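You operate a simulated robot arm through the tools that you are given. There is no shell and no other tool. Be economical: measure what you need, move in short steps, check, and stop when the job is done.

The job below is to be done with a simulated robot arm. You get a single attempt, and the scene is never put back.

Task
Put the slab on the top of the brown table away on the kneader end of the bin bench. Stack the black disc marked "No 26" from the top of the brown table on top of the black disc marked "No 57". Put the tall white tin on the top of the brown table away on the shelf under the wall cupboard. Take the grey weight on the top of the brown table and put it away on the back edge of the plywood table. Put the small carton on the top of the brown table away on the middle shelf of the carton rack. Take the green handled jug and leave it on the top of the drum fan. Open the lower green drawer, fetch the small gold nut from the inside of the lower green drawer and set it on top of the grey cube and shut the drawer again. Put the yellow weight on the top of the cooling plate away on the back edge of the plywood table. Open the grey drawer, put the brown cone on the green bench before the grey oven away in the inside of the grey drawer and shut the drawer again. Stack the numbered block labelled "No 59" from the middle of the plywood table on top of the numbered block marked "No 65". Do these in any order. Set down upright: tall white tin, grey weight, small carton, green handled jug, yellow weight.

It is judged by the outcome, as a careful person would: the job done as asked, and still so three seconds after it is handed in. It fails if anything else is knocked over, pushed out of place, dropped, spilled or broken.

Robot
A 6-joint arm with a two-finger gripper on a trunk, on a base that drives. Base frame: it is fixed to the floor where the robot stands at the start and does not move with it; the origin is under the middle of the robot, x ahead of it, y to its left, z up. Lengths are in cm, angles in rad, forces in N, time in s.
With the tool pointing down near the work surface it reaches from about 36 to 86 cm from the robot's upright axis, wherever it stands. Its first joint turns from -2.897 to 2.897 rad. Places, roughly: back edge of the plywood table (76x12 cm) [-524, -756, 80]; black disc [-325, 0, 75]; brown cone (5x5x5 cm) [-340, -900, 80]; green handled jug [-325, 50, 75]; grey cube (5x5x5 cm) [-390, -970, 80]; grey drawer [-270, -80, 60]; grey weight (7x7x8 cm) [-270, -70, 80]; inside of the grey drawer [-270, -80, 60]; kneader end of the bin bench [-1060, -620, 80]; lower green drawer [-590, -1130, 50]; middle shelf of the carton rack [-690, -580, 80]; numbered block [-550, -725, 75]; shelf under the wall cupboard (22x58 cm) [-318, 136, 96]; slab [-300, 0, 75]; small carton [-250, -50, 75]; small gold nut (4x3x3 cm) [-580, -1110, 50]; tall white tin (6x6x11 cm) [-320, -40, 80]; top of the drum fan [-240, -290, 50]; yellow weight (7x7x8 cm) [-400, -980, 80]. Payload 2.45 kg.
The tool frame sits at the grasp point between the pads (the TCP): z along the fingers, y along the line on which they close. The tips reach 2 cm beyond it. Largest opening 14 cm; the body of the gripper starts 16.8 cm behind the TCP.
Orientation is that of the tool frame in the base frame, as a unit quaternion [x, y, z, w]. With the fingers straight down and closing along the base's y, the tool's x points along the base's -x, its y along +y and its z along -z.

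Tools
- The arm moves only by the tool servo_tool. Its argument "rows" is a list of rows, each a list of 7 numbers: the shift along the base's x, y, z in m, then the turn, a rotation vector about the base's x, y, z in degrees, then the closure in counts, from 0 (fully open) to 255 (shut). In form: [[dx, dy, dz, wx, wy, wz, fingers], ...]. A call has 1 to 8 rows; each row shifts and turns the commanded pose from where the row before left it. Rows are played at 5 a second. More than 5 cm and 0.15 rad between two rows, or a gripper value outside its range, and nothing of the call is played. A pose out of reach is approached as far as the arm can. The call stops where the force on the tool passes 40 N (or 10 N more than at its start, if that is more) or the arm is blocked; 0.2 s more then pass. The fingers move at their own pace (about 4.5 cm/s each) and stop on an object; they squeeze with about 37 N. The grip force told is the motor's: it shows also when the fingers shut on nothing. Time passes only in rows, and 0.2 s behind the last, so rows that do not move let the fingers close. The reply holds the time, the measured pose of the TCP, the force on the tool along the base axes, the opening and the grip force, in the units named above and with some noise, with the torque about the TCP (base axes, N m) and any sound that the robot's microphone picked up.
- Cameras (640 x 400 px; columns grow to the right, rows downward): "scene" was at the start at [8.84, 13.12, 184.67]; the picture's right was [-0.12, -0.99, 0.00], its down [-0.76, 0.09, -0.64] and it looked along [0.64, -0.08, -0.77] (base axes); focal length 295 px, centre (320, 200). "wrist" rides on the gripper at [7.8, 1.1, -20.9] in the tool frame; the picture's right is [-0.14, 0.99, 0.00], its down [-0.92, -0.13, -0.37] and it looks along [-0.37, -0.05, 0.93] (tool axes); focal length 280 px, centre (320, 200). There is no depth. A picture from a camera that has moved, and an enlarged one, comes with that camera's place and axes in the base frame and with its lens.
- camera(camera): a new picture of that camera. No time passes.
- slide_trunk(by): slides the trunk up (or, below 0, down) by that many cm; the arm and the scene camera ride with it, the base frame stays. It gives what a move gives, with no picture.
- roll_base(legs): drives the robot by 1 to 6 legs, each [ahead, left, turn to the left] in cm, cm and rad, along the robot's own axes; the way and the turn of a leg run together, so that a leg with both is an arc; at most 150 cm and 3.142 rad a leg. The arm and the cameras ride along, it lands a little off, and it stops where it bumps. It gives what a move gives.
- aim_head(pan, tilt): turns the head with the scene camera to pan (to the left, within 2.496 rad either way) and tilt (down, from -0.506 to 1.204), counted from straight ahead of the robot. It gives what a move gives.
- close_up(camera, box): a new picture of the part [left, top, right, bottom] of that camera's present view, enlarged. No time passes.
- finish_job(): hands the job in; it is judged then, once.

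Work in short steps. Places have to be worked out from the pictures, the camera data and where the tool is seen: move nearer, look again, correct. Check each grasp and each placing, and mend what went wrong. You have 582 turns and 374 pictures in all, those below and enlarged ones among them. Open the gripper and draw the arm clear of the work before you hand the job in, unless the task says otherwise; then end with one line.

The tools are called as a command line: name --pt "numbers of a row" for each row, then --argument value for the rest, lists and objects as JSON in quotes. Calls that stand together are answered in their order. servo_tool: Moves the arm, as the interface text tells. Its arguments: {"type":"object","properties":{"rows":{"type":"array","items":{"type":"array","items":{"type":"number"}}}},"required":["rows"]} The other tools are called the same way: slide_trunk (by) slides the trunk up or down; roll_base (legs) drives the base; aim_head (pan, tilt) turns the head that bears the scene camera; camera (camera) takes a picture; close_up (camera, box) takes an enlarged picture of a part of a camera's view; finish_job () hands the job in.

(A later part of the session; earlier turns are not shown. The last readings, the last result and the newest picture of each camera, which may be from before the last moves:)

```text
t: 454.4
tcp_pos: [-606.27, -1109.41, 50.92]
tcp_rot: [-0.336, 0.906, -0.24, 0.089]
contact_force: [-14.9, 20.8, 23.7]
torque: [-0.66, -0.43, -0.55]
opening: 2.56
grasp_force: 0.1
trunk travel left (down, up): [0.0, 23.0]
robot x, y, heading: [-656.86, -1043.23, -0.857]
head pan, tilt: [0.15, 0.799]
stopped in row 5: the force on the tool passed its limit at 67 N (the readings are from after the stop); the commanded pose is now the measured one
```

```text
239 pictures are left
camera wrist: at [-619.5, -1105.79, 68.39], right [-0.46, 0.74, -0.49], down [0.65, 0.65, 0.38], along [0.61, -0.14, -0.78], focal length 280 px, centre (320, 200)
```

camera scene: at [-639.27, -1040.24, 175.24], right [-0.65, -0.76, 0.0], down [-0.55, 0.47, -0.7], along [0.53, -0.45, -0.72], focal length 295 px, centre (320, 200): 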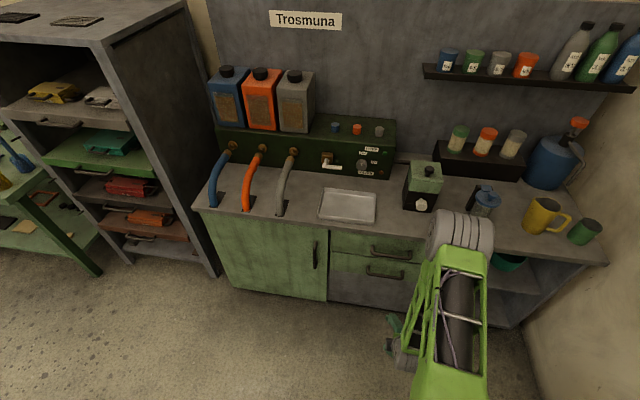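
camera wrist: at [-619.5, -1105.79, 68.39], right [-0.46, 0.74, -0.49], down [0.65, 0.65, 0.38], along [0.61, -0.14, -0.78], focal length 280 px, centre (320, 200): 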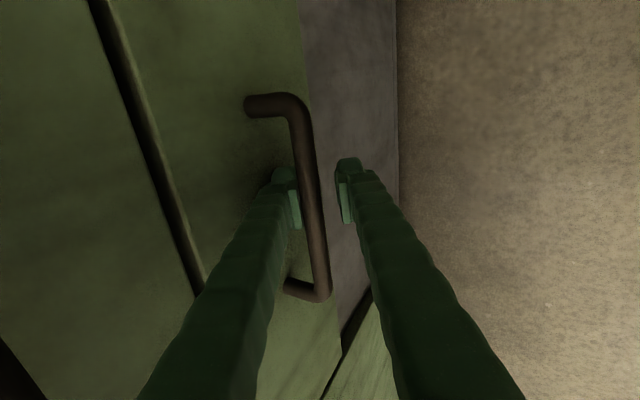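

The tip touched the drawer front; the bar is between the fingers. I close on it.

servo_tool --pt "-0.003 0.0035 0.0 0 0 0 230" --pt "0 0 0 0 0 0 255" --pt "0 0 0 0 0 0 255" --pt "0 0 0 0 0 0 255"

camera --camera "wrist"

```text
t: 455.4
tcp_pos: [-606.27, -1109.3, 51.1]
tcp_rot: [-0.336, 0.905, -0.243, 0.091]
contact_force: [3.4, 0.6, 35.0]
torque: [0.69, -0.41, -1.0]
opening: 1.03
grasp_force: 37.2
trunk travel left (down, up): [0.0, 23.0]
robot x, y, heading: [-656.63, -1043.55, -0.858]
head pan, tilt: [0.15, 0.799]
```

```text
238 pictures are left
camera wrist: at [-619.6, -1105.7, 68.54], right [-0.45, 0.74, -0.5], down [0.65, 0.66, 0.38], along [0.61, -0.15, -0.78], focal length 280 px, centre (320, 200)
```

wrist: 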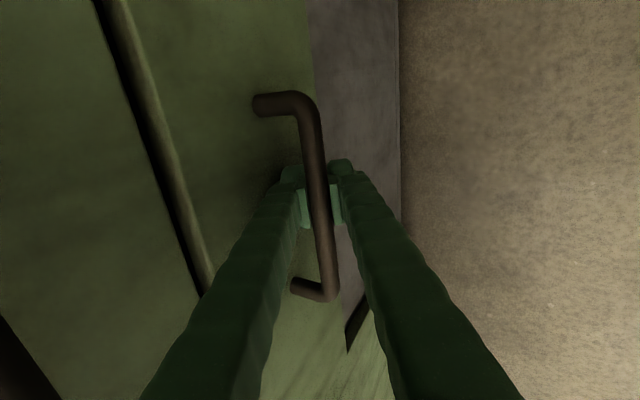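

Gripped the bar (1 cm). I pull by rolling the base back.

roll_base --legs '[[-10, 0, 0]]'

camera --camera "wrist"

```text
t: 456.8
tcp_pos: [-612.57, -1101.68, 51.07]
tcp_rot: [-0.336, 0.905, -0.244, 0.093]
contact_force: [1.3, -0.7, 4.0]
torque: [0.39, -0.31, -1.19]
opening: 1.0
grasp_force: 37.5
trunk travel left (down, up): [0.0, 23.0]
robot x, y, heading: [-663.33, -1035.48, -0.853]
head pan, tilt: [0.15, 0.799]
stopped in leg 1: the force on the tool passed its limit at 46 N (the readings are from after the stop); the commanded pose is now the measured one
```

```text
237 pictures are left
camera wrist: at [-625.99, -1098.05, 68.48], right [-0.45, 0.74, -0.5], down [0.65, 0.66, 0.39], along [0.61, -0.15, -0.78], focal length 280 px, centre (320, 200)
```

wrist: 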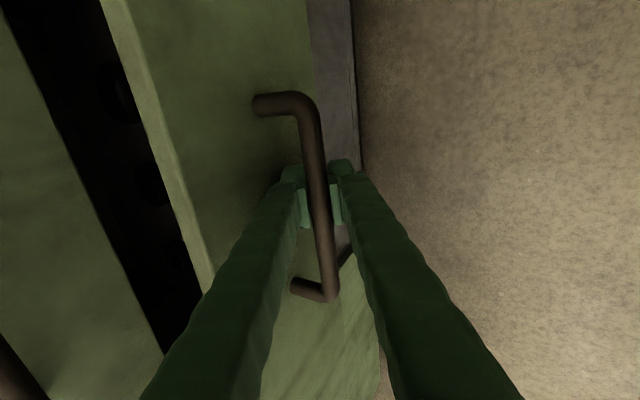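

The drawer opened ~10 cm. I continue pulling.

roll_base --legs '[[-8, 0, 0]]'

roll_base --legs '[[-8, 0, 0]]'

aim_head --pan 0.15 --tilt 1.0

camera --camera "scene"

camera --camera "wrist"

```text
t: 457.9
tcp_pos: [-617.73, -1095.53, 51.14]
tcp_rot: [-0.338, 0.904, -0.244, 0.092]
contact_force: [10.2, 10.6, 8.2]
torque: [0.61, -0.62, -1.27]
opening: 0.99
grasp_force: 37.2
trunk travel left (down, up): [0.0, 23.0]
robot x, y, heading: [-668.52, -1029.62, -0.856]
head pan, tilt: [0.15, 0.799]
```

```text
t: 458.9
tcp_pos: [-622.77, -1089.44, 51.14]
tcp_rot: [-0.339, 0.904, -0.244, 0.093]
contact_force: [11.6, 11.5, 5.4]
torque: [0.59, -0.65, -1.47]
opening: 1.04
grasp_force: 37.6
trunk travel left (down, up): [0.0, 23.0]
robot x, y, heading: [-673.64, -1023.42, -0.855]
head pan, tilt: [0.15, 0.799]
```

```text
t: 459.7
tcp_pos: [-622.71, -1089.46, 51.08]
tcp_rot: [-0.339, 0.904, -0.244, 0.093]
contact_force: [2.2, 1.7, 2.6]
torque: [0.6, -0.49, -1.61]
opening: 1.03
grasp_force: 37.3
trunk travel left (down, up): [0.0, 23.0]
robot x, y, heading: [-674.11, -1023.51, -0.853]
head pan, tilt: [0.15, 1.0]
```

```text
236 pictures are left
camera scene: at [-657.17, -1019.7, 173.73], right [-0.65, -0.76, 0.0], down [-0.64, 0.55, -0.54], along [0.41, -0.35, -0.84], focal length 295 px, centre (320, 200)
```

scene: 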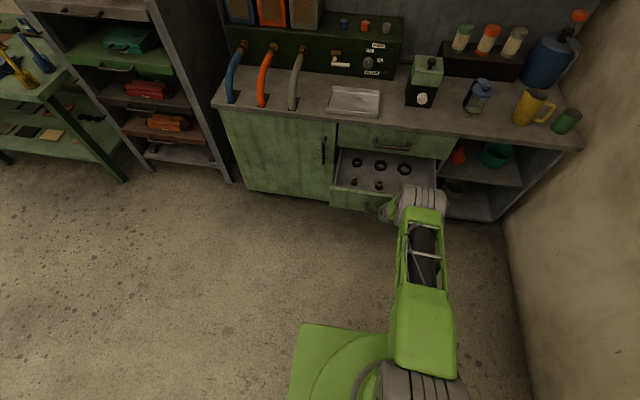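

```text
235 pictures are left
camera wrist: at [-636.13, -1085.92, 68.47], right [-0.46, 0.74, -0.5], down [0.64, 0.66, 0.38], along [0.61, -0.15, -0.78], focal length 280 px, centre (320, 200)
```

wrist: 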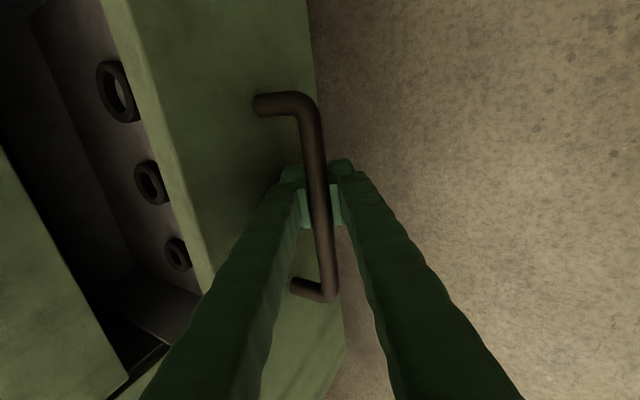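

The drawer is open ~25 cm. I zoom into it.

close_up --camera "scene" --box '[325, 130, 455, 220]'

```text
4.44 times, centred on (390, 175) of scene
camera zoom: at [-657.17, -1019.7, 173.73], right [-0.65, -0.76, 0.0], down [-0.64, 0.55, -0.54], along [0.41, -0.35, -0.84], focal length 1312 px, centre (9, 311)
```

zoom: 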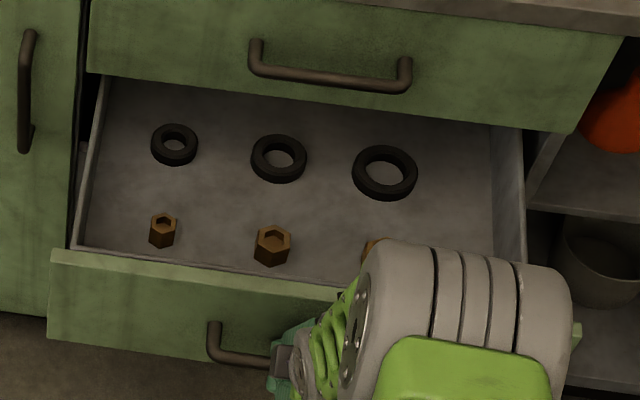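

The drawer holds rings and several nuts; the leftmost, smallest one ≈(-597,-1096) matches the given place. I release the handle and back off along the tool axis.

servo_tool --pt "0 0 0 0 0 0 205" --pt "0 0 0 0 0 0 205" --pt "-0.0066 0.0076 0.0173 0 0 0 205" --pt "-0.0066 0.0076 0.0173 0 0 0 205" --pt "-0.01 0.0113 0.026 0 0 0 205" --pt "-0.01 0.0113 0.026 0 0 0 180" --pt "-0.01 0.0113 0.026 0 0 0 150"

camera --camera "wrist"

```text
t: 461.3
tcp_pos: [-627.07, -1084.58, 62.26]
tcp_rot: [-0.339, 0.904, -0.244, 0.093]
contact_force: [0.0, -0.1, 0.0]
torque: [0.0, -0.01, 0.01]
opening: 5.76
grasp_force: 0.0
trunk travel left (down, up): [0.0, 23.0]
robot x, y, heading: [-673.94, -1023.59, -0.856]
head pan, tilt: [0.15, 1.0]
```

```text
233 pictures are left
camera wrist: at [-640.49, -1080.97, 79.7], right [-0.46, 0.74, -0.5], down [0.64, 0.66, 0.38], along [0.61, -0.14, -0.78], focal length 280 px, centre (320, 200)
```

wrist: 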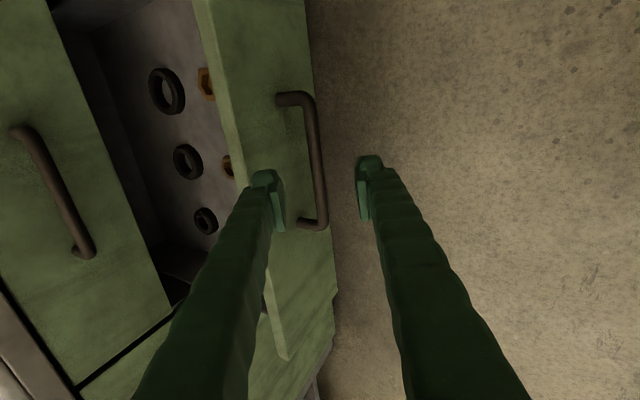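

I lift, return the tool to vertical and to standard yaw.

servo_tool --pt "0 0 0.045 0 0 0 100" --pt "0 0 0.045 0 0 0 100" --pt "0 0 0.03 5.67 4.91 0 100" --pt "0 0 0.03 5.67 4.91 0 100" --pt "0 0 0.03 5.67 4.91 0 100" --pt "0 0 0.03 5.67 4.91 0 100" --pt "0 0 0 0 0 -8.18 100" --pt "0 0 0 0 0 -8.18 100"

servo_tool --pt "0 0 0 0 0 -8.18 100" --pt "0 0 0 0 0 -8.18 100" --pt "0 0 0 0 0 -8.18 100" --pt "0 0 0 0 0 -8.18 100" --pt "0 0 0 0 0 -8.18 100" --pt "0 0 0 0 0 -8.18 100" --pt "0 0 0 0 0 -8.18 100" --pt "0 0 0 0 0 -8.18 100"

camera --camera "wrist"

close_up --camera "scene" --box '[325, 130, 455, 220]'

```text
t: 463.1
tcp_pos: [-626.82, -1084.21, 82.44]
tcp_rot: [-0.213, 0.977, -0.001, 0.003]
contact_force: [-0.2, -0.1, 1.1]
torque: [0.04, 0.02, 0.02]
opening: 8.52
grasp_force: 0.0
out of reach, approached as far as the arm can: row 3, 4
trunk travel left (down, up): [0.0, 23.0]
robot x, y, heading: [-673.5, -1023.19, -0.856]
head pan, tilt: [0.15, 1.0]
```

```text
t: 464.9
tcp_pos: [-626.75, -1084.39, 82.59]
tcp_rot: [0.35, 0.937, -0.002, 0.0]
contact_force: [0.3, 0.3, -0.2]
torque: [-0.01, -0.01, 0.02]
opening: 8.51
grasp_force: 0.1
trunk travel left (down, up): [0.0, 23.0]
robot x, y, heading: [-673.97, -1023.67, -0.857]
head pan, tilt: [0.15, 1.0]
```

```text
232 pictures are left
camera wrist: at [-631.89, -1078.21, 103.22], right [0.75, 0.66, 0.0], down [0.61, -0.7, 0.37], along [0.24, -0.28, -0.93], focal length 280 px, centre (320, 200)
```

wrist: 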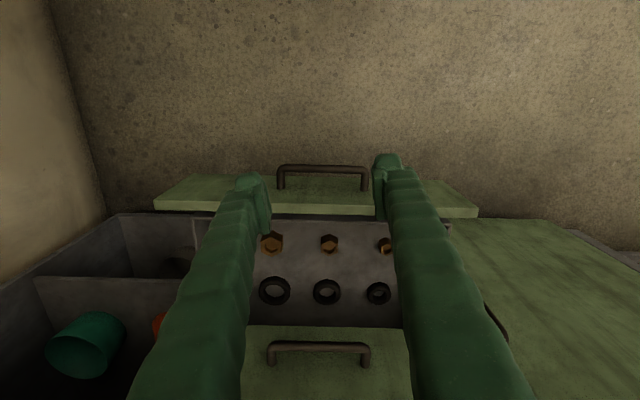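

```text
4.44 times, centred on (390, 175) of scene
camera zoom: at [-657.15, -1019.73, 173.73], right [-0.65, -0.76, 0.0], down [-0.64, 0.55, -0.54], along [0.41, -0.35, -0.84], focal length 1312 px, centre (9, 311)
```

zoom: 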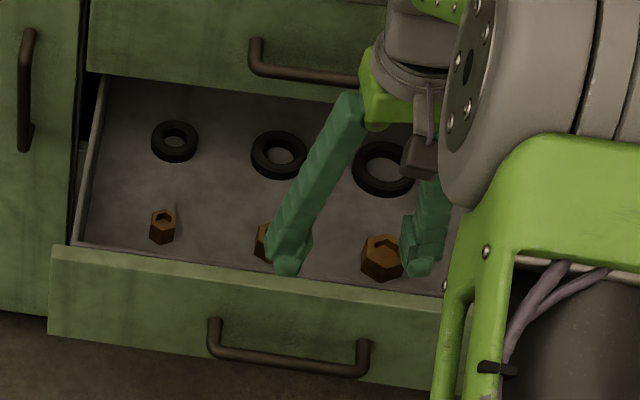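

Small nut ≈(-597.4,-1094.9), z≈44–47. I tilt the tool 15° (to keep clear of the upper handle and counter), pull the arm back, and roll the base nearer.

servo_tool --pt "-0.032 0.037 0 -5.67 -4.91 0 100" --pt "-0.032 0.037 0 -5.67 -4.91 0 100" --pt "-0.032 0.037 0 0 0 0 100" --pt "-0.032 0.037 0 0 0 0 100" --pt "-0.032 0.037 0 0 0 0 100"

roll_base --legs '[[27, 16, 0]]'

camera --camera "wrist"

camera --camera "scene"

```text
t: 466.1
tcp_pos: [-639.2, -1067.82, 82.66]
tcp_rot: [0.26, 0.958, -0.063, 0.106]
contact_force: [0.4, 0.5, 0.3]
torque: [0.01, 0.06, -0.02]
opening: 8.52
grasp_force: 0.0
out of reach, approached as far as the arm can: row 4, 5
trunk travel left (down, up): [0.0, 23.0]
robot x, y, heading: [-674.18, -1023.79, -0.852]
head pan, tilt: [0.15, 1.0]
```

```text
t: 468.2
tcp_pos: [-609.3, -1078.23, 82.82]
tcp_rot: [0.347, 0.929, -0.058, 0.118]
contact_force: [0.8, 0.1, 0.4]
torque: [0.01, 0.0, -0.02]
opening: 8.53
grasp_force: 0.1
trunk travel left (down, up): [0.0, 23.0]
robot x, y, heading: [-644.11, -1033.78, -0.854]
head pan, tilt: [0.15, 1.0]
```

```text
230 pictures are left
camera wrist: at [-618.04, -1068.52, 100.79], right [0.75, 0.66, 0.01], down [0.52, -0.61, 0.6], along [0.4, -0.45, -0.8], focal length 280 px, centre (320, 200)
```

wrist: 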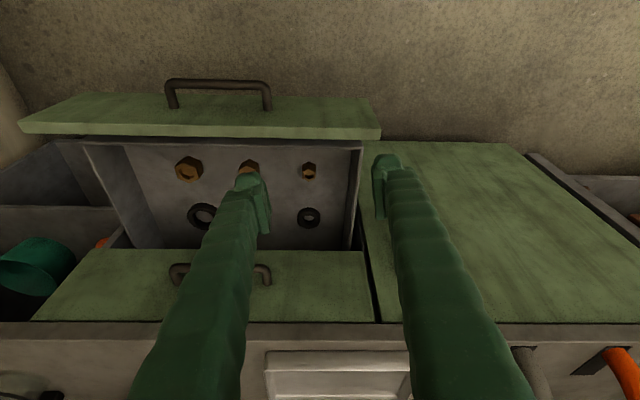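

```text
229 pictures are left
camera scene: at [-627.51, -1029.68, 173.72], right [-0.65, -0.76, 0.0], down [-0.64, 0.55, -0.54], along [0.41, -0.35, -0.84], focal length 295 px, centre (320, 200)
```

scene: 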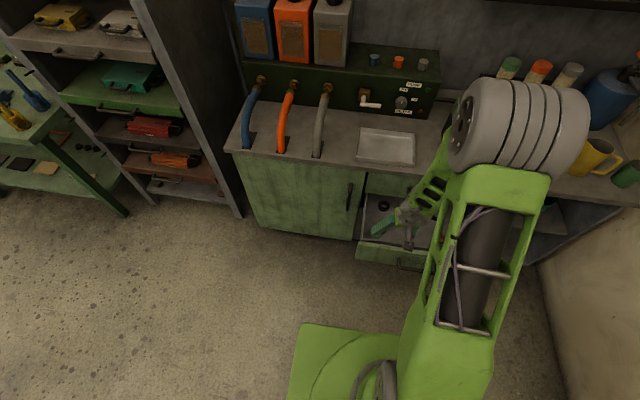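

Nut at (-598,-1094.5). I move over it and descend in steps.

servo_tool --pt "0.0283 -0.0405 0 0 0 0 145" --pt "0.0283 -0.0405 0 0 0 0 145" --pt "0.0283 -0.0405 0 0 0 0 145" --pt "0.0283 -0.0405 0 0 0 0 145" --pt "0 0 -0.045 0 0 0 145" --pt "0 0 -0.045 0 0 0 145" --pt "0 0 -0.045 0 0 0 145" --pt "0 0 -0.045 0 0 0 145"

camera --camera "wrist"

camera --camera "scene"

```text
t: 470.0
tcp_pos: [-598.75, -1092.28, 64.79]
tcp_rot: [0.348, 0.928, -0.058, 0.119]
contact_force: [-0.3, 0.4, 0.3]
torque: [0.0, 0.03, 0.02]
opening: 6.05
grasp_force: 0.0
out of reach, approached as far as the arm can: row 1
trunk travel left (down, up): [0.0, 23.0]
robot x, y, heading: [-644.41, -1033.41, -0.86]
head pan, tilt: [0.15, 1.0]
```

```text
228 pictures are left
camera wrist: at [-607.48, -1082.59, 82.8], right [0.75, 0.66, 0.01], down [0.52, -0.61, 0.6], along [0.4, -0.45, -0.8], focal length 280 px, centre (320, 200)
```

wrist: 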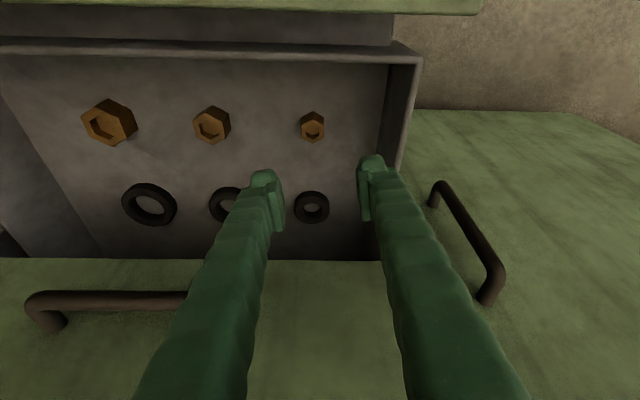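

```text
227 pictures are left
camera scene: at [-627.54, -1029.68, 173.72], right [-0.65, -0.76, 0.0], down [-0.64, 0.55, -0.54], along [0.41, -0.35, -0.84], focal length 295 px, centre (320, 200)
```

scene: 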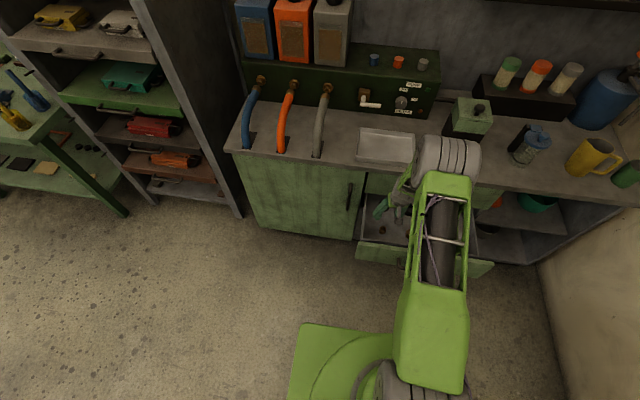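

Nut centre confirmed (-598,-1094.7). I shift and lower to z≈50, then look.

servo_tool --pt "0.0075 -0.024 0 0 0 0 145" --pt "0 0 -0.045 0 0 0 145" --pt "0 0 -0.045 0 0 0 145" --pt "0 0 -0.045 0 0 0 145" --pt "0 0 0 0 0 0 145"

camera --camera "wrist"

```text
t: 471.2
tcp_pos: [-597.88, -1094.69, 51.42]
tcp_rot: [0.347, 0.929, -0.058, 0.118]
contact_force: [0.0, 0.4, 0.4]
torque: [-0.01, -0.01, 0.01]
opening: 6.04
grasp_force: 0.0
trunk travel left (down, up): [0.0, 23.0]
robot x, y, heading: [-644.3, -1033.44, -0.858]
head pan, tilt: [0.15, 1.0]
```

```text
226 pictures are left
camera wrist: at [-606.66, -1084.94, 69.4], right [0.75, 0.66, 0.01], down [0.52, -0.61, 0.6], along [0.4, -0.45, -0.8], focal length 280 px, centre (320, 200)
```

wrist: 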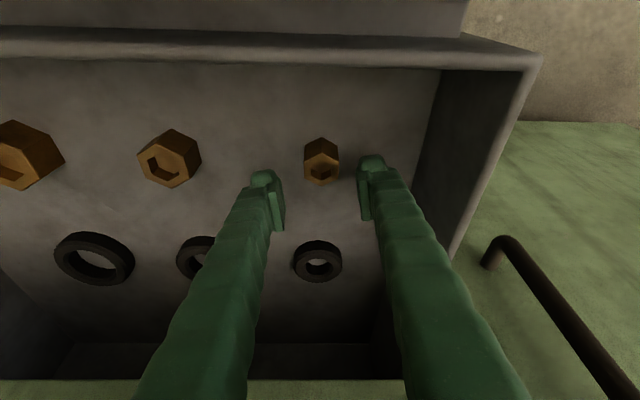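

Aligned. I creep down to the drawer floor with force watch.

servo_tool --pt "0 0 -0.03 0 0 0 145" --pt "0 0 -0.01 0 0 0 145" --pt "0 0 -0.006 0 0 0 145" --pt "0 0 -0.005 0 0 0 145" --pt "0 0 -0.004 0 0 0 145"

camera --camera "wrist"

```text
t: 471.8
tcp_pos: [-597.12, -1095.84, 48.47]
tcp_rot: [0.348, 0.927, -0.064, 0.127]
contact_force: [2.7, -1.1, 14.8]
torque: [0.59, -0.35, -0.07]
opening: 6.23
grasp_force: 1.7
trunk travel left (down, up): [0.0, 23.0]
robot x, y, heading: [-644.17, -1033.69, -0.855]
head pan, tilt: [0.15, 1.0]
stopped in row 3: the force on the tool passed its limit at 50 N (the readings are from after the stop); the commanded pose is now the measured one
```

```text
225 pictures are left
camera wrist: at [-606.12, -1085.76, 66.28], right [0.75, 0.66, 0.01], down [0.51, -0.6, 0.62], along [0.41, -0.46, -0.79], focal length 280 px, centre (320, 200)
```

wrist: 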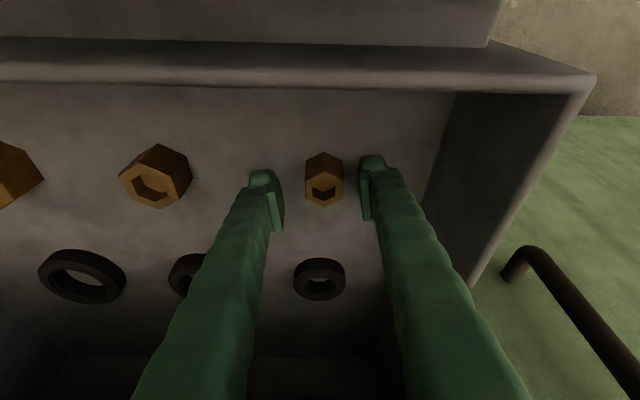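

Floor touched at TCP z 48.5. I lift 3 mm, shift back 1 cm to centre, and close on the nut.

servo_tool --pt "-0.003 0.004 0.004 0 0 0 145" --pt "-0.004 0.005 0 0 0 0 145" --pt "0 0 0 0 0 0 190" --pt "0 0 0 0 0 0 255" --pt "0 0 0 0 0 0 255" --pt "0 0 0 0 0 0 255"

servo_tool --pt "0 0 0.01 0 0 0 255" --pt "0 0 0.04 0 0 0 255" --pt "0 0 0.05 0 0 0 255" --pt "0 0 0.05 0 0 0 255" --pt "0 0 0.05 0 0 0 255" --pt "0 0 0.05 0 0 0 255"

camera --camera "wrist"

```text
t: 473.2
tcp_pos: [-598.34, -1094.66, 48.65]
tcp_rot: [0.348, 0.927, -0.062, 0.125]
contact_force: [-0.7, 1.5, 4.6]
torque: [0.07, -0.03, 0.0]
opening: 2.82
grasp_force: 36.6
trunk travel left (down, up): [0.0, 23.0]
robot x, y, heading: [-644.36, -1033.64, -0.855]
head pan, tilt: [0.15, 1.0]
```

```text
t: 474.6
tcp_pos: [-598.05, -1094.58, 73.51]
tcp_rot: [0.349, 0.927, -0.061, 0.124]
contact_force: [-0.1, -0.4, -1.0]
torque: [-0.07, 0.0, 0.01]
opening: 2.8
grasp_force: 37.1
trunk travel left (down, up): [0.0, 23.0]
robot x, y, heading: [-644.29, -1033.29, -0.854]
head pan, tilt: [0.15, 1.0]
```

```text
224 pictures are left
camera wrist: at [-606.9, -1084.63, 91.42], right [0.75, 0.66, 0.01], down [0.52, -0.6, 0.61], along [0.41, -0.45, -0.79], focal length 280 px, centre (320, 200)
```

wrist: 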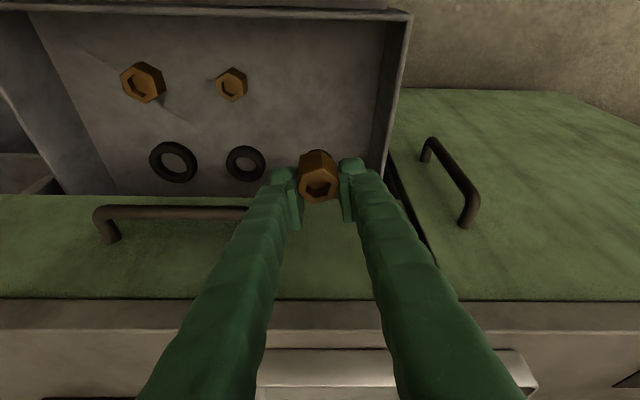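

Nut held at 2.8 cm. I'll deliver it first, then come back to shut the drawer. I raise, retract and drive back along the bench to the cube.

servo_tool --pt "0 0 0.045 0 0 0 255" --pt "0 0 0.045 0 0 0 255" --pt "0 0 0.045 0 0 0 255" --pt "0 0 0.045 0 0 0 255" --pt "-0.03 0.035 0 0 0 0 255" --pt "-0.03 0.035 0 0 0 0 255" --pt "-0.03 0.035 0 0 0 0 255"

slide_trunk --by 10

roll_base --legs '[[-15, 0, -0.01], [0, 120, 0], [0, 110, 0]]'

aim_head --pan 0.1 --tilt 0.9

camera --camera "scene"

camera --camera "wrist"

```text
t: 476.2
tcp_pos: [-607.23, -1084.2, 91.73]
tcp_rot: [0.348, 0.927, -0.062, 0.124]
contact_force: [0.5, 0.1, -0.7]
torque: [0.02, 0.0, 0.0]
opening: 2.79
grasp_force: 37.5
trunk travel left (down, up): [0.0, 23.0]
robot x, y, heading: [-644.38, -1033.77, -0.854]
head pan, tilt: [0.15, 1.0]
```

```text
t: 477.5
tcp_pos: [-607.15, -1084.23, 101.69]
tcp_rot: [0.348, 0.927, -0.061, 0.124]
contact_force: [-0.3, 0.0, -0.8]
torque: [-0.02, 0.02, 0.0]
opening: 2.79
grasp_force: 37.0
trunk travel left (down, up): [-10.0, 13.0]
robot x, y, heading: [-644.21, -1033.31, -0.853]
head pan, tilt: [0.15, 1.0]
```

```text
t: 498.6
tcp_pos: [-443.43, -927.15, 101.73]
tcp_rot: [0.357, 0.924, -0.063, 0.123]
contact_force: [0.7, 0.4, 0.0]
torque: [-0.01, -0.03, 0.01]
opening: 2.79
grasp_force: 36.7
trunk travel left (down, up): [-10.0, 13.0]
robot x, y, heading: [-479.36, -875.96, -0.881]
head pan, tilt: [0.15, 1.0]
```

```text
t: 499.3
tcp_pos: [-443.39, -927.12, 101.65]
tcp_rot: [0.358, 0.924, -0.064, 0.123]
contact_force: [0.0, 0.3, -0.7]
torque: [-0.01, -0.01, 0.02]
opening: 2.8
grasp_force: 36.8
trunk travel left (down, up): [-10.0, 13.0]
robot x, y, heading: [-479.63, -875.92, -0.872]
head pan, tilt: [0.099, 0.901]
```

```text
223 pictures are left
camera scene: at [-462.43, -872.83, 184.45], right [-0.7, -0.71, 0.0], down [-0.56, 0.55, -0.62], along [0.44, -0.44, -0.78], focal length 295 px, centre (320, 200)
```

scene: 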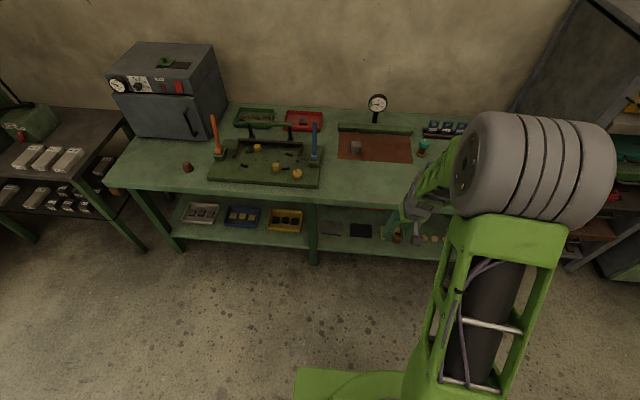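

```text
222 pictures are left
camera wrist: at [-451.99, -916.93, 119.52], right [0.77, 0.64, 0.01], down [0.5, -0.61, 0.61], along [0.4, -0.46, -0.79], focal length 280 px, centre (320, 200)
```

wrist: 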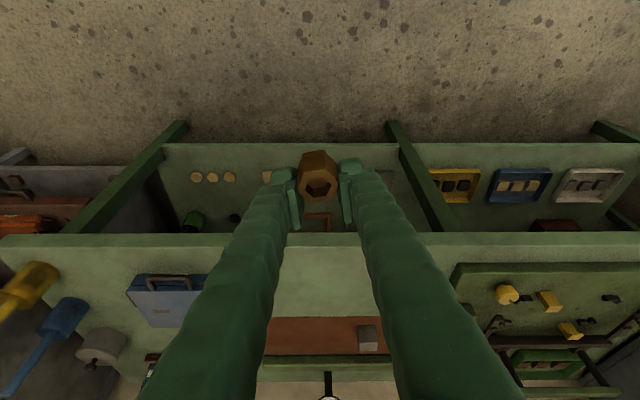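

The cube is ≈(-394.3,-966). I roll 46 cm ahead and re-measure.

roll_base --legs '[[46, 0, 0]]'

camera --camera "scene"

camera --camera "wrist"

```text
t: 502.1
tcp_pos: [-413.57, -962.63, 101.52]
tcp_rot: [0.355, 0.924, -0.062, 0.124]
contact_force: [0.0, -0.5, -0.5]
torque: [-0.03, -0.03, 0.02]
opening: 2.8
grasp_force: 36.9
trunk travel left (down, up): [-10.0, 13.0]
robot x, y, heading: [-449.51, -911.45, -0.877]
head pan, tilt: [0.099, 0.901]
```

```text
221 pictures are left
camera scene: at [-432.78, -908.4, 184.44], right [-0.7, -0.71, 0.0], down [-0.56, 0.55, -0.62], along [0.44, -0.43, -0.78], focal length 295 px, centre (320, 200)
```

scene: 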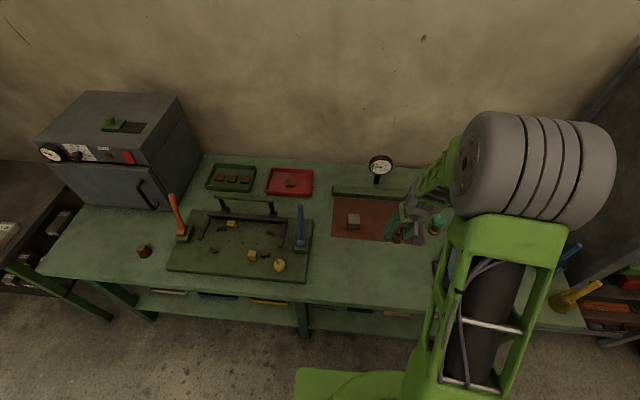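

```text
220 pictures are left
camera wrist: at [-422.25, -952.45, 119.5], right [0.77, 0.64, 0.01], down [0.51, -0.61, 0.61], along [0.4, -0.46, -0.79], focal length 280 px, centre (320, 200)
```

wrist: 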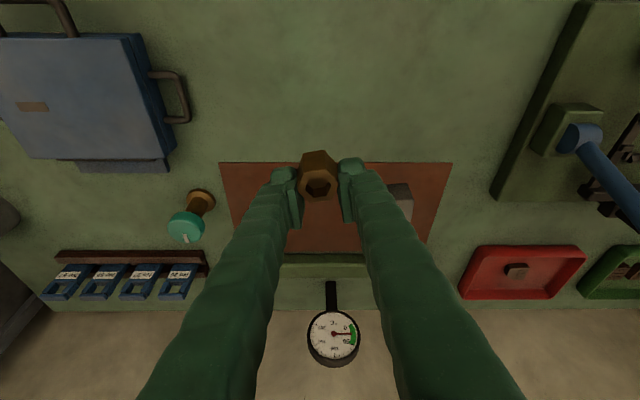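

I zoom on the cube.

close_up --camera "scene" --box '[320, 190, 440, 260]'

close_up --camera "wrist" --box '[280, 130, 440, 230]'

```text
5.33 times, centred on (380, 225) of scene
camera zoom: at [-432.78, -908.4, 184.44], right [-0.7, -0.71, 0.0], down [-0.56, 0.55, -0.62], along [0.44, -0.43, -0.78], focal length 1575 px, centre (0, 67)
```

zoom: 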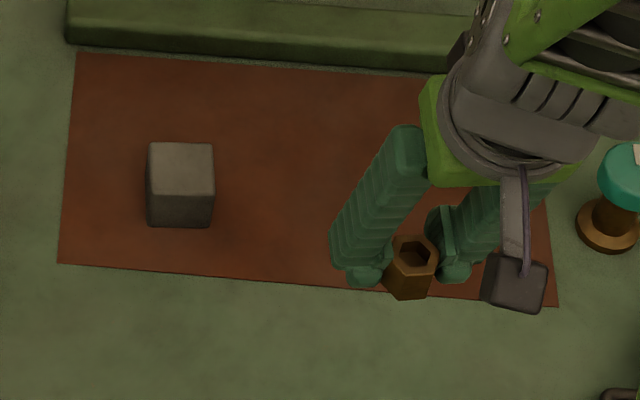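

```text
4.00 times, centred on (360, 180) of wrist
camera zoom: at [-422.25, -952.45, 119.5], right [0.77, 0.64, 0.01], down [0.51, -0.61, 0.61], along [0.4, -0.46, -0.79], focal length 1122 px, centre (160, 280)
```

zoom: 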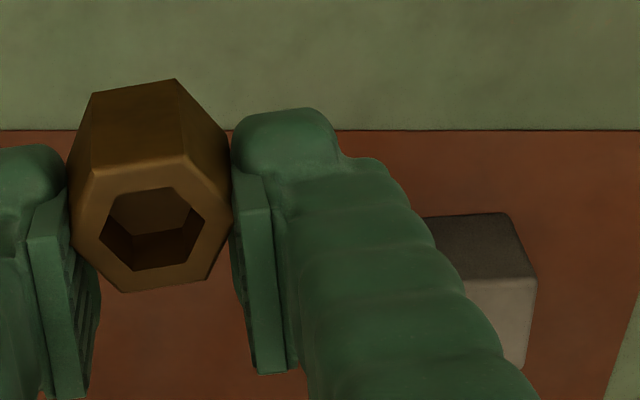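

Cube centre ≈(-394.1,-965.3). I move the nut over it at height.

servo_tool --pt "0.0487 -0.0067 0 0 0 0 255" --pt "0.0487 -0.0067 0 0 0 0 255" --pt "0.0487 -0.0067 0 0 0 0 255" --pt "0.0487 -0.0067 0 0 0 0 255" --pt "0 0 -0.03 0 0 0 255" --pt "0 0 0 0 0 0 255"

camera --camera "wrist"

close_up --camera "scene" --box '[320, 180, 420, 250]'

```text
t: 503.5
tcp_pos: [-394.11, -965.14, 98.77]
tcp_rot: [0.356, 0.924, -0.063, 0.124]
contact_force: [-0.1, 0.1, -2.0]
torque: [-0.02, -0.01, 0.02]
opening: 2.79
grasp_force: 36.7
trunk travel left (down, up): [-10.0, 13.0]
robot x, y, heading: [-449.68, -911.51, -0.875]
head pan, tilt: [0.099, 0.901]
```

```text
217 pictures are left
camera wrist: at [-402.8, -955.05, 116.57], right [0.77, 0.64, 0.01], down [0.51, -0.61, 0.61], along [0.4, -0.46, -0.79], focal length 280 px, centre (320, 200)
```

wrist: 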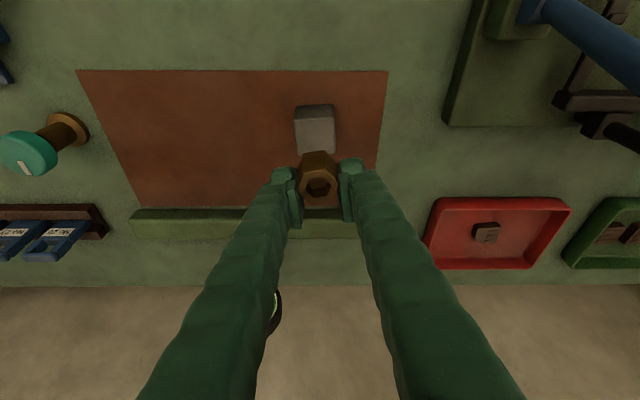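

```text
5.71 times, centred on (370, 215) of scene
camera zoom: at [-432.83, -908.34, 184.45], right [-0.7, -0.71, 0.0], down [-0.56, 0.55, -0.62], along [0.44, -0.43, -0.78], focal length 1687 px, centre (34, 114)
```

zoom: 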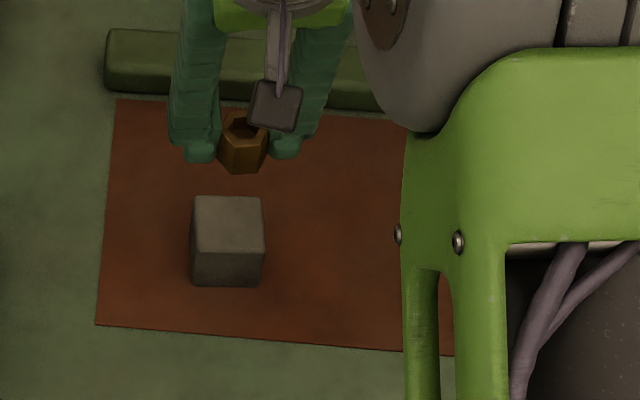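

The nut sits ~0.9 cm toward the robot from TCP; cube centre (-393.6,-965.9). I shift by (1.1,-1.5) and lower to just above.

servo_tool --pt "0.011 -0.015 0 0 0 0 255" --pt "0 0 -0.04 0 0 0 255" --pt "0 0 -0.035 0 0 0 255" --pt "0 0 0 0 0 0 255"

camera --camera "wrist"

close_up --camera "scene" --box '[320, 180, 420, 250]'

```text
t: 504.5
tcp_pos: [-393.1, -966.81, 91.11]
tcp_rot: [0.356, 0.924, -0.062, 0.124]
contact_force: [0.1, -0.4, -0.2]
torque: [0.03, -0.02, -0.01]
opening: 2.78
grasp_force: 37.4
trunk travel left (down, up): [-10.0, 13.0]
robot x, y, heading: [-449.85, -911.21, -0.876]
head pan, tilt: [0.099, 0.901]
```

```text
215 pictures are left
camera wrist: at [-401.78, -956.6, 109.02], right [0.77, 0.64, 0.01], down [0.51, -0.61, 0.61], along [0.4, -0.46, -0.79], focal length 280 px, centre (320, 200)
```

wrist: 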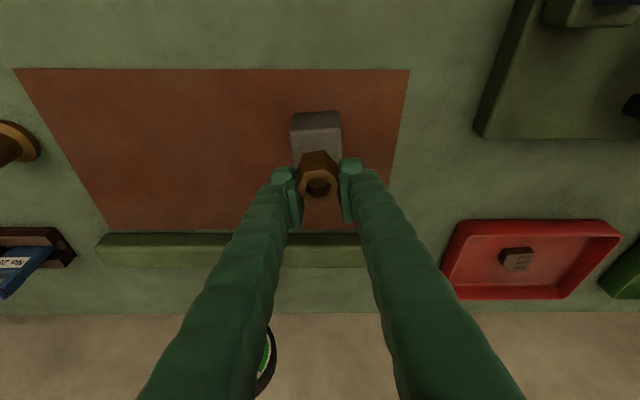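

```text
5.71 times, centred on (370, 215) of scene
camera zoom: at [-432.83, -908.33, 184.45], right [-0.7, -0.71, 0.0], down [-0.56, 0.55, -0.62], along [0.44, -0.43, -0.78], focal length 1687 px, centre (34, 114)
```

zoom: 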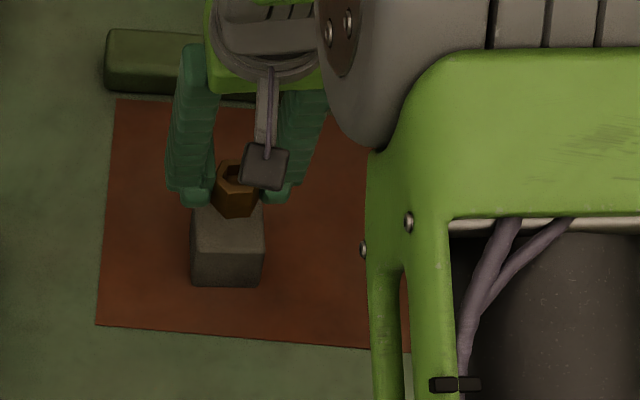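

Fine adjustment (0.8,-0.2) cm, then I creep down to contact.

servo_tool --pt "0.008 -0.002 0 0 0 0 255" --pt "0 0 -0.02 0 0 0 255" --pt "0 0 -0.006 0 0 0 255" --pt "0 0 -0.004 0 0 0 255" --pt "0 0 0 0 0 0 255"

close_up --camera "scene" --box '[320, 180, 420, 250]'

close_up --camera "wrist" --box '[240, 90, 400, 220]'

```text
t: 505.7
tcp_pos: [-392.23, -966.96, 88.16]
tcp_rot: [0.356, 0.924, -0.064, 0.124]
contact_force: [0.7, -0.3, -0.5]
torque: [-0.04, -0.01, -0.01]
opening: 2.78
grasp_force: 36.8
trunk travel left (down, up): [-10.0, 13.0]
robot x, y, heading: [-449.77, -911.3, -0.871]
head pan, tilt: [0.099, 0.901]
```

```text
5.71 times, centred on (370, 215) of scene
camera zoom: at [-432.82, -908.35, 184.45], right [-0.7, -0.71, 0.0], down [-0.56, 0.55, -0.62], along [0.44, -0.43, -0.78], focal length 1687 px, centre (34, 114)
```

zoom: 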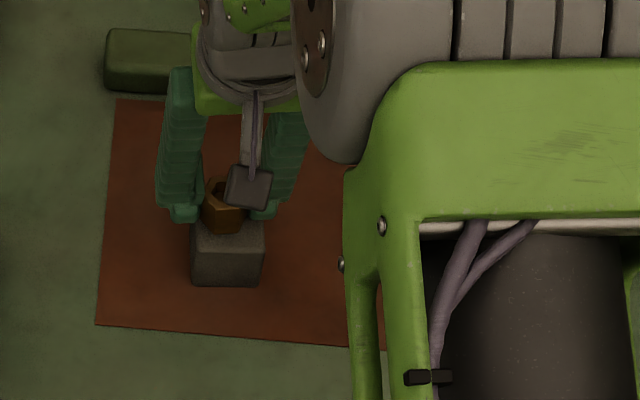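

```text
3.08 times, centred on (320, 155) of wrist
camera zoom: at [-400.9, -956.8, 105.98], right [0.77, 0.64, 0.01], down [0.51, -0.61, 0.61], along [0.4, -0.46, -0.79], focal length 863 px, centre (320, 338)
```

zoom: 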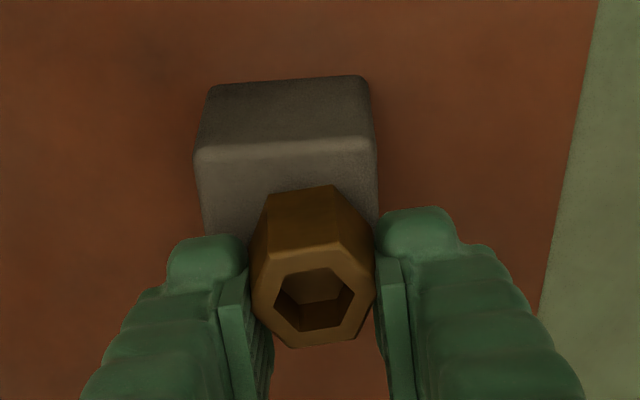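

Nut is well over the cube; a last 0.5 cm lateral correction, then down to contact.

servo_tool --pt "-0.004 -0.003 -0.003 0 0 0 255" --pt "0 0 -0.004 0 0 0 255" --pt "0 0 -0.003 0 0 0 255" --pt "0 0 0 0 0 0 255"

```text
t: 506.7
tcp_pos: [-392.69, -967.24, 87.29]
tcp_rot: [0.356, 0.924, -0.064, 0.125]
contact_force: [-0.3, 0.8, 3.4]
torque: [0.12, -0.04, 0.03]
opening: 2.8
grasp_force: 37.0
trunk travel left (down, up): [-10.0, 13.0]
robot x, y, heading: [-449.9, -911.11, -0.875]
head pan, tilt: [0.099, 0.901]
```

Light contact (3.4 N). I press a hair more, then open and lift off.

servo_tool --pt "0 0 -0.001 0 0 0 255" --pt "0 0 0 0 0 0 255" --pt "0 0 0 0 0 0 210" --pt "0 0 0 0 0 0 180" --pt "0 0 0 0 0 0 160"

close_up --camera "wrist" --box '[240, 90, 400, 220]'

```text
t: 507.9
tcp_pos: [-392.54, -967.19, 87.05]
tcp_rot: [0.356, 0.924, -0.063, 0.124]
contact_force: [2.5, -1.5, 6.4]
torque: [0.19, -0.16, -0.08]
opening: 5.3
grasp_force: 0.9
trunk travel left (down, up): [-10.0, 13.0]
robot x, y, heading: [-449.89, -911.53, -0.875]
head pan, tilt: [0.099, 0.901]
```

```text
3.08 times, centred on (320, 155) of wrist
camera zoom: at [-401.29, -957.04, 104.94], right [0.77, 0.64, 0.01], down [0.51, -0.61, 0.61], along [0.4, -0.46, -0.79], focal length 863 px, centre (320, 338)
```

zoom: 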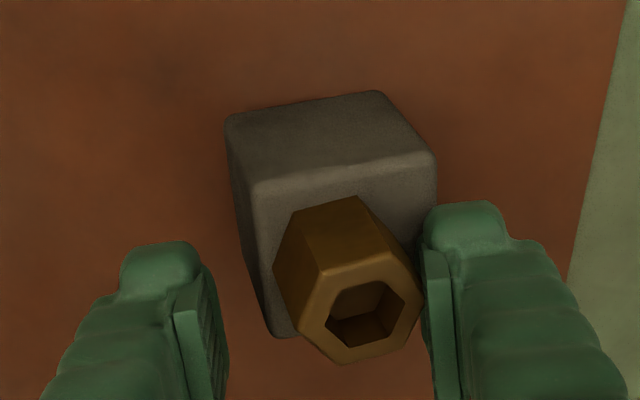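

The right finger nudged the cube on opening. I narrow slightly to relieve it and rise straight up.

servo_tool --pt "0 0 0 0 0 0 172" --pt "0 0 0.002 0 0 0 172" --pt "0 0 0.008 0 0 0 172" --pt "0 0 0.02 0 0 0 172" --pt "0 0 0.04 0 0 0 172" --pt "0 0 0.05 0 0 0 172"

close_up --camera "wrist" --box '[200, 60, 440, 240]'

close_up --camera "scene" --box '[320, 180, 420, 250]'

```text
t: 509.3
tcp_pos: [-392.85, -967.07, 99.06]
tcp_rot: [0.356, 0.924, -0.063, 0.123]
contact_force: [-0.3, 0.8, -0.6]
torque: [0.0, -0.03, -0.01]
opening: 4.55
grasp_force: 0.0
trunk travel left (down, up): [-10.0, 13.0]
robot x, y, heading: [-449.8, -911.3, -0.876]
head pan, tilt: [0.099, 0.901]
```

```text
2.22 times, centred on (320, 150) of wrist
camera zoom: at [-401.36, -956.93, 116.98], right [0.77, 0.64, 0.01], down [0.51, -0.61, 0.61], along [0.4, -0.46, -0.79], focal length 623 px, centre (320, 311)
```

zoom: 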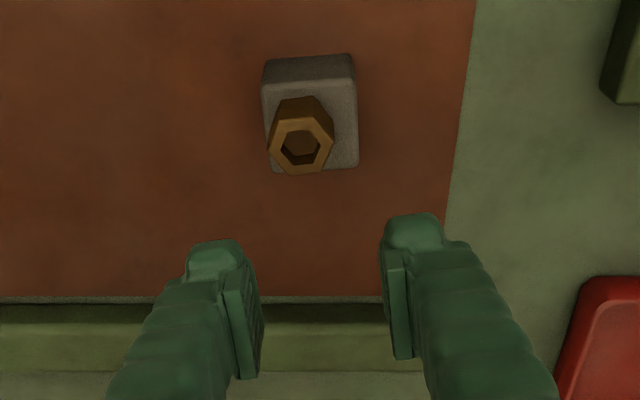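

```text
5.71 times, centred on (370, 215) of scene
camera zoom: at [-432.89, -908.27, 184.46], right [-0.7, -0.71, 0.0], down [-0.56, 0.55, -0.62], along [0.44, -0.44, -0.78], focal length 1687 px, centre (34, 114)
```

zoom: 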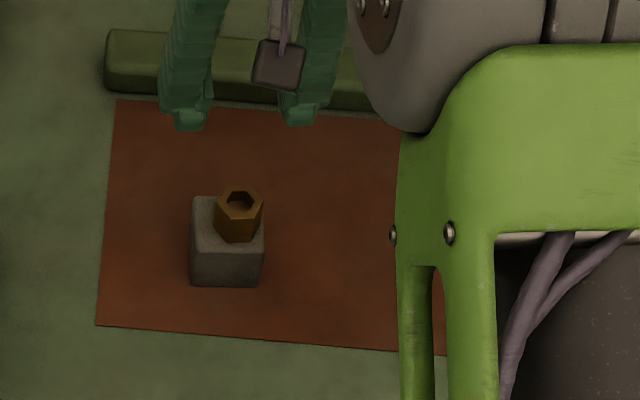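

The nut stands on the cube, which didn't move. Now back to shut the drawer: I retract, close the fingers, and drive back to the cabinet.

servo_tool --pt "0 0 0.04 0 0 0 172" --pt "-0.031 0.038 0 0 0 0 255" --pt "-0.031 0.038 0 0 0 0 255" --pt "-0.031 0.038 0 0 0 0 255" --pt "-0.031 0.038 0 0 0 0 255" --pt "-0.031 0.038 0 0 0 0 255"

roll_base --legs '[[-43, 0, 0], [0, -125, 0], [0, -121, 0]]'

slide_trunk --by -10

aim_head --pan 0.15 --tilt 0.9

camera --camera "scene"

camera --camera "wrist"

```text
t: 510.7
tcp_pos: [-408.17, -948.15, 103.17]
tcp_rot: [0.356, 0.924, -0.063, 0.124]
contact_force: [0.1, 0.6, 0.6]
torque: [-0.03, -0.01, 0.03]
opening: 0.0
grasp_force: 29.5
trunk travel left (down, up): [-10.0, 13.0]
robot x, y, heading: [-449.69, -911.08, -0.871]
head pan, tilt: [0.099, 0.901]
```

```text
t: 534.8
tcp_pos: [-627.03, -1073.32, 103.17]
tcp_rot: [0.357, 0.924, -0.064, 0.123]
contact_force: [-0.1, 0.6, 0.4]
torque: [0.02, 0.0, 0.0]
opening: 0.01
grasp_force: 29.0
trunk travel left (down, up): [-10.0, 13.0]
robot x, y, heading: [-668.74, -1036.22, -0.874]
head pan, tilt: [0.099, 0.901]
```

```text
t: 536.1
tcp_pos: [-627.18, -1073.33, 93.14]
tcp_rot: [0.357, 0.924, -0.064, 0.124]
contact_force: [0.0, -0.7, 0.3]
torque: [0.0, -0.01, -0.03]
opening: 0.0
grasp_force: 29.2
trunk travel left (down, up): [0.0, 23.0]
robot x, y, heading: [-668.22, -1036.41, -0.874]
head pan, tilt: [0.099, 0.901]
```

```text
t: 536.7
tcp_pos: [-627.06, -1073.45, 93.2]
tcp_rot: [0.356, 0.924, -0.063, 0.124]
contact_force: [-0.4, 0.0, 0.0]
torque: [-0.01, -0.05, 0.0]
opening: 0.01
grasp_force: 29.3
trunk travel left (down, up): [0.0, 23.0]
robot x, y, heading: [-668.54, -1036.36, -0.878]
head pan, tilt: [0.15, 0.901]
```

```text
208 pictures are left
camera scene: at [-651.39, -1033.15, 174.45], right [-0.66, -0.75, 0.0], down [-0.59, 0.52, -0.62], along [0.46, -0.41, -0.78], focal length 295 px, centre (320, 200)
```

scene: 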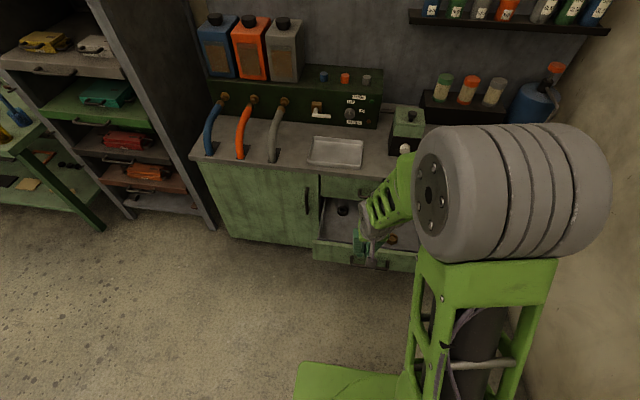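

```text
207 pictures are left
camera wrist: at [-635.66, -1063.15, 110.99], right [0.77, 0.64, 0.01], down [0.5, -0.61, 0.61], along [0.4, -0.46, -0.79], focal length 280 px, centre (320, 200)
```

wrist: 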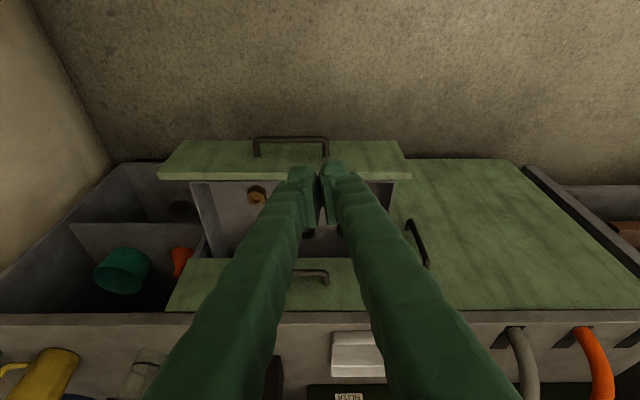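

I lower the closed fingers in front of the drawer handle, then push with the base.

servo_tool --pt "-0.018 -0.015 -0.04 0 0 0 255" --pt "-0.018 -0.015 -0.04 0 0 0 255" --pt "-0.018 -0.015 -0.04 0 0 0 255" --pt "0 0 -0.048 0 0 0 255" --pt "0 0 -0.048 0 0 0 255" --pt "0 0 -0.048 0 0 0 255" --pt "0 0 -0.048 0 0 0 255" --pt "0 0 -0.048 0 0 0 255"

servo_tool --pt "0 0 -0.045 0 0 0 255" --pt "0 0 -0.03 0 0 0 255" --pt "0 0 0 0 0 0 255"

camera --camera "wrist"

```text
t: 538.5
tcp_pos: [-625.49, -1071.52, 61.96]
tcp_rot: [0.358, 0.924, -0.076, 0.114]
contact_force: [-0.1, 0.6, -0.2]
torque: [0.02, 0.01, 0.03]
opening: 0.01
grasp_force: 29.7
out of reach, approached as far as the arm can: row 2, 3, 4, 5, 6, 7, 8
trunk travel left (down, up): [0.0, 23.0]
robot x, y, heading: [-668.84, -1036.27, -0.871]
head pan, tilt: [0.15, 0.901]
```

```text
t: 539.3
tcp_pos: [-623.73, -1072.35, 54.91]
tcp_rot: [0.356, 0.924, -0.075, 0.114]
contact_force: [0.7, 0.2, 0.1]
torque: [-0.02, 0.03, -0.01]
opening: 0.02
grasp_force: 28.9
out of reach, approached as far as the arm can: row 1, 2
trunk travel left (down, up): [0.0, 23.0]
robot x, y, heading: [-668.66, -1036.31, -0.876]
head pan, tilt: [0.15, 0.901]
```

```text
206 pictures are left
camera wrist: at [-631.87, -1061.93, 72.81], right [0.77, 0.64, -0.02], down [0.52, -0.6, 0.61], along [0.38, -0.48, -0.8], focal length 280 px, centre (320, 200)
```

wrist: 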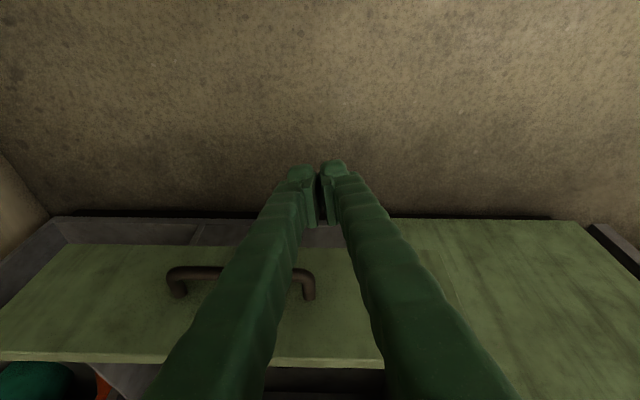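

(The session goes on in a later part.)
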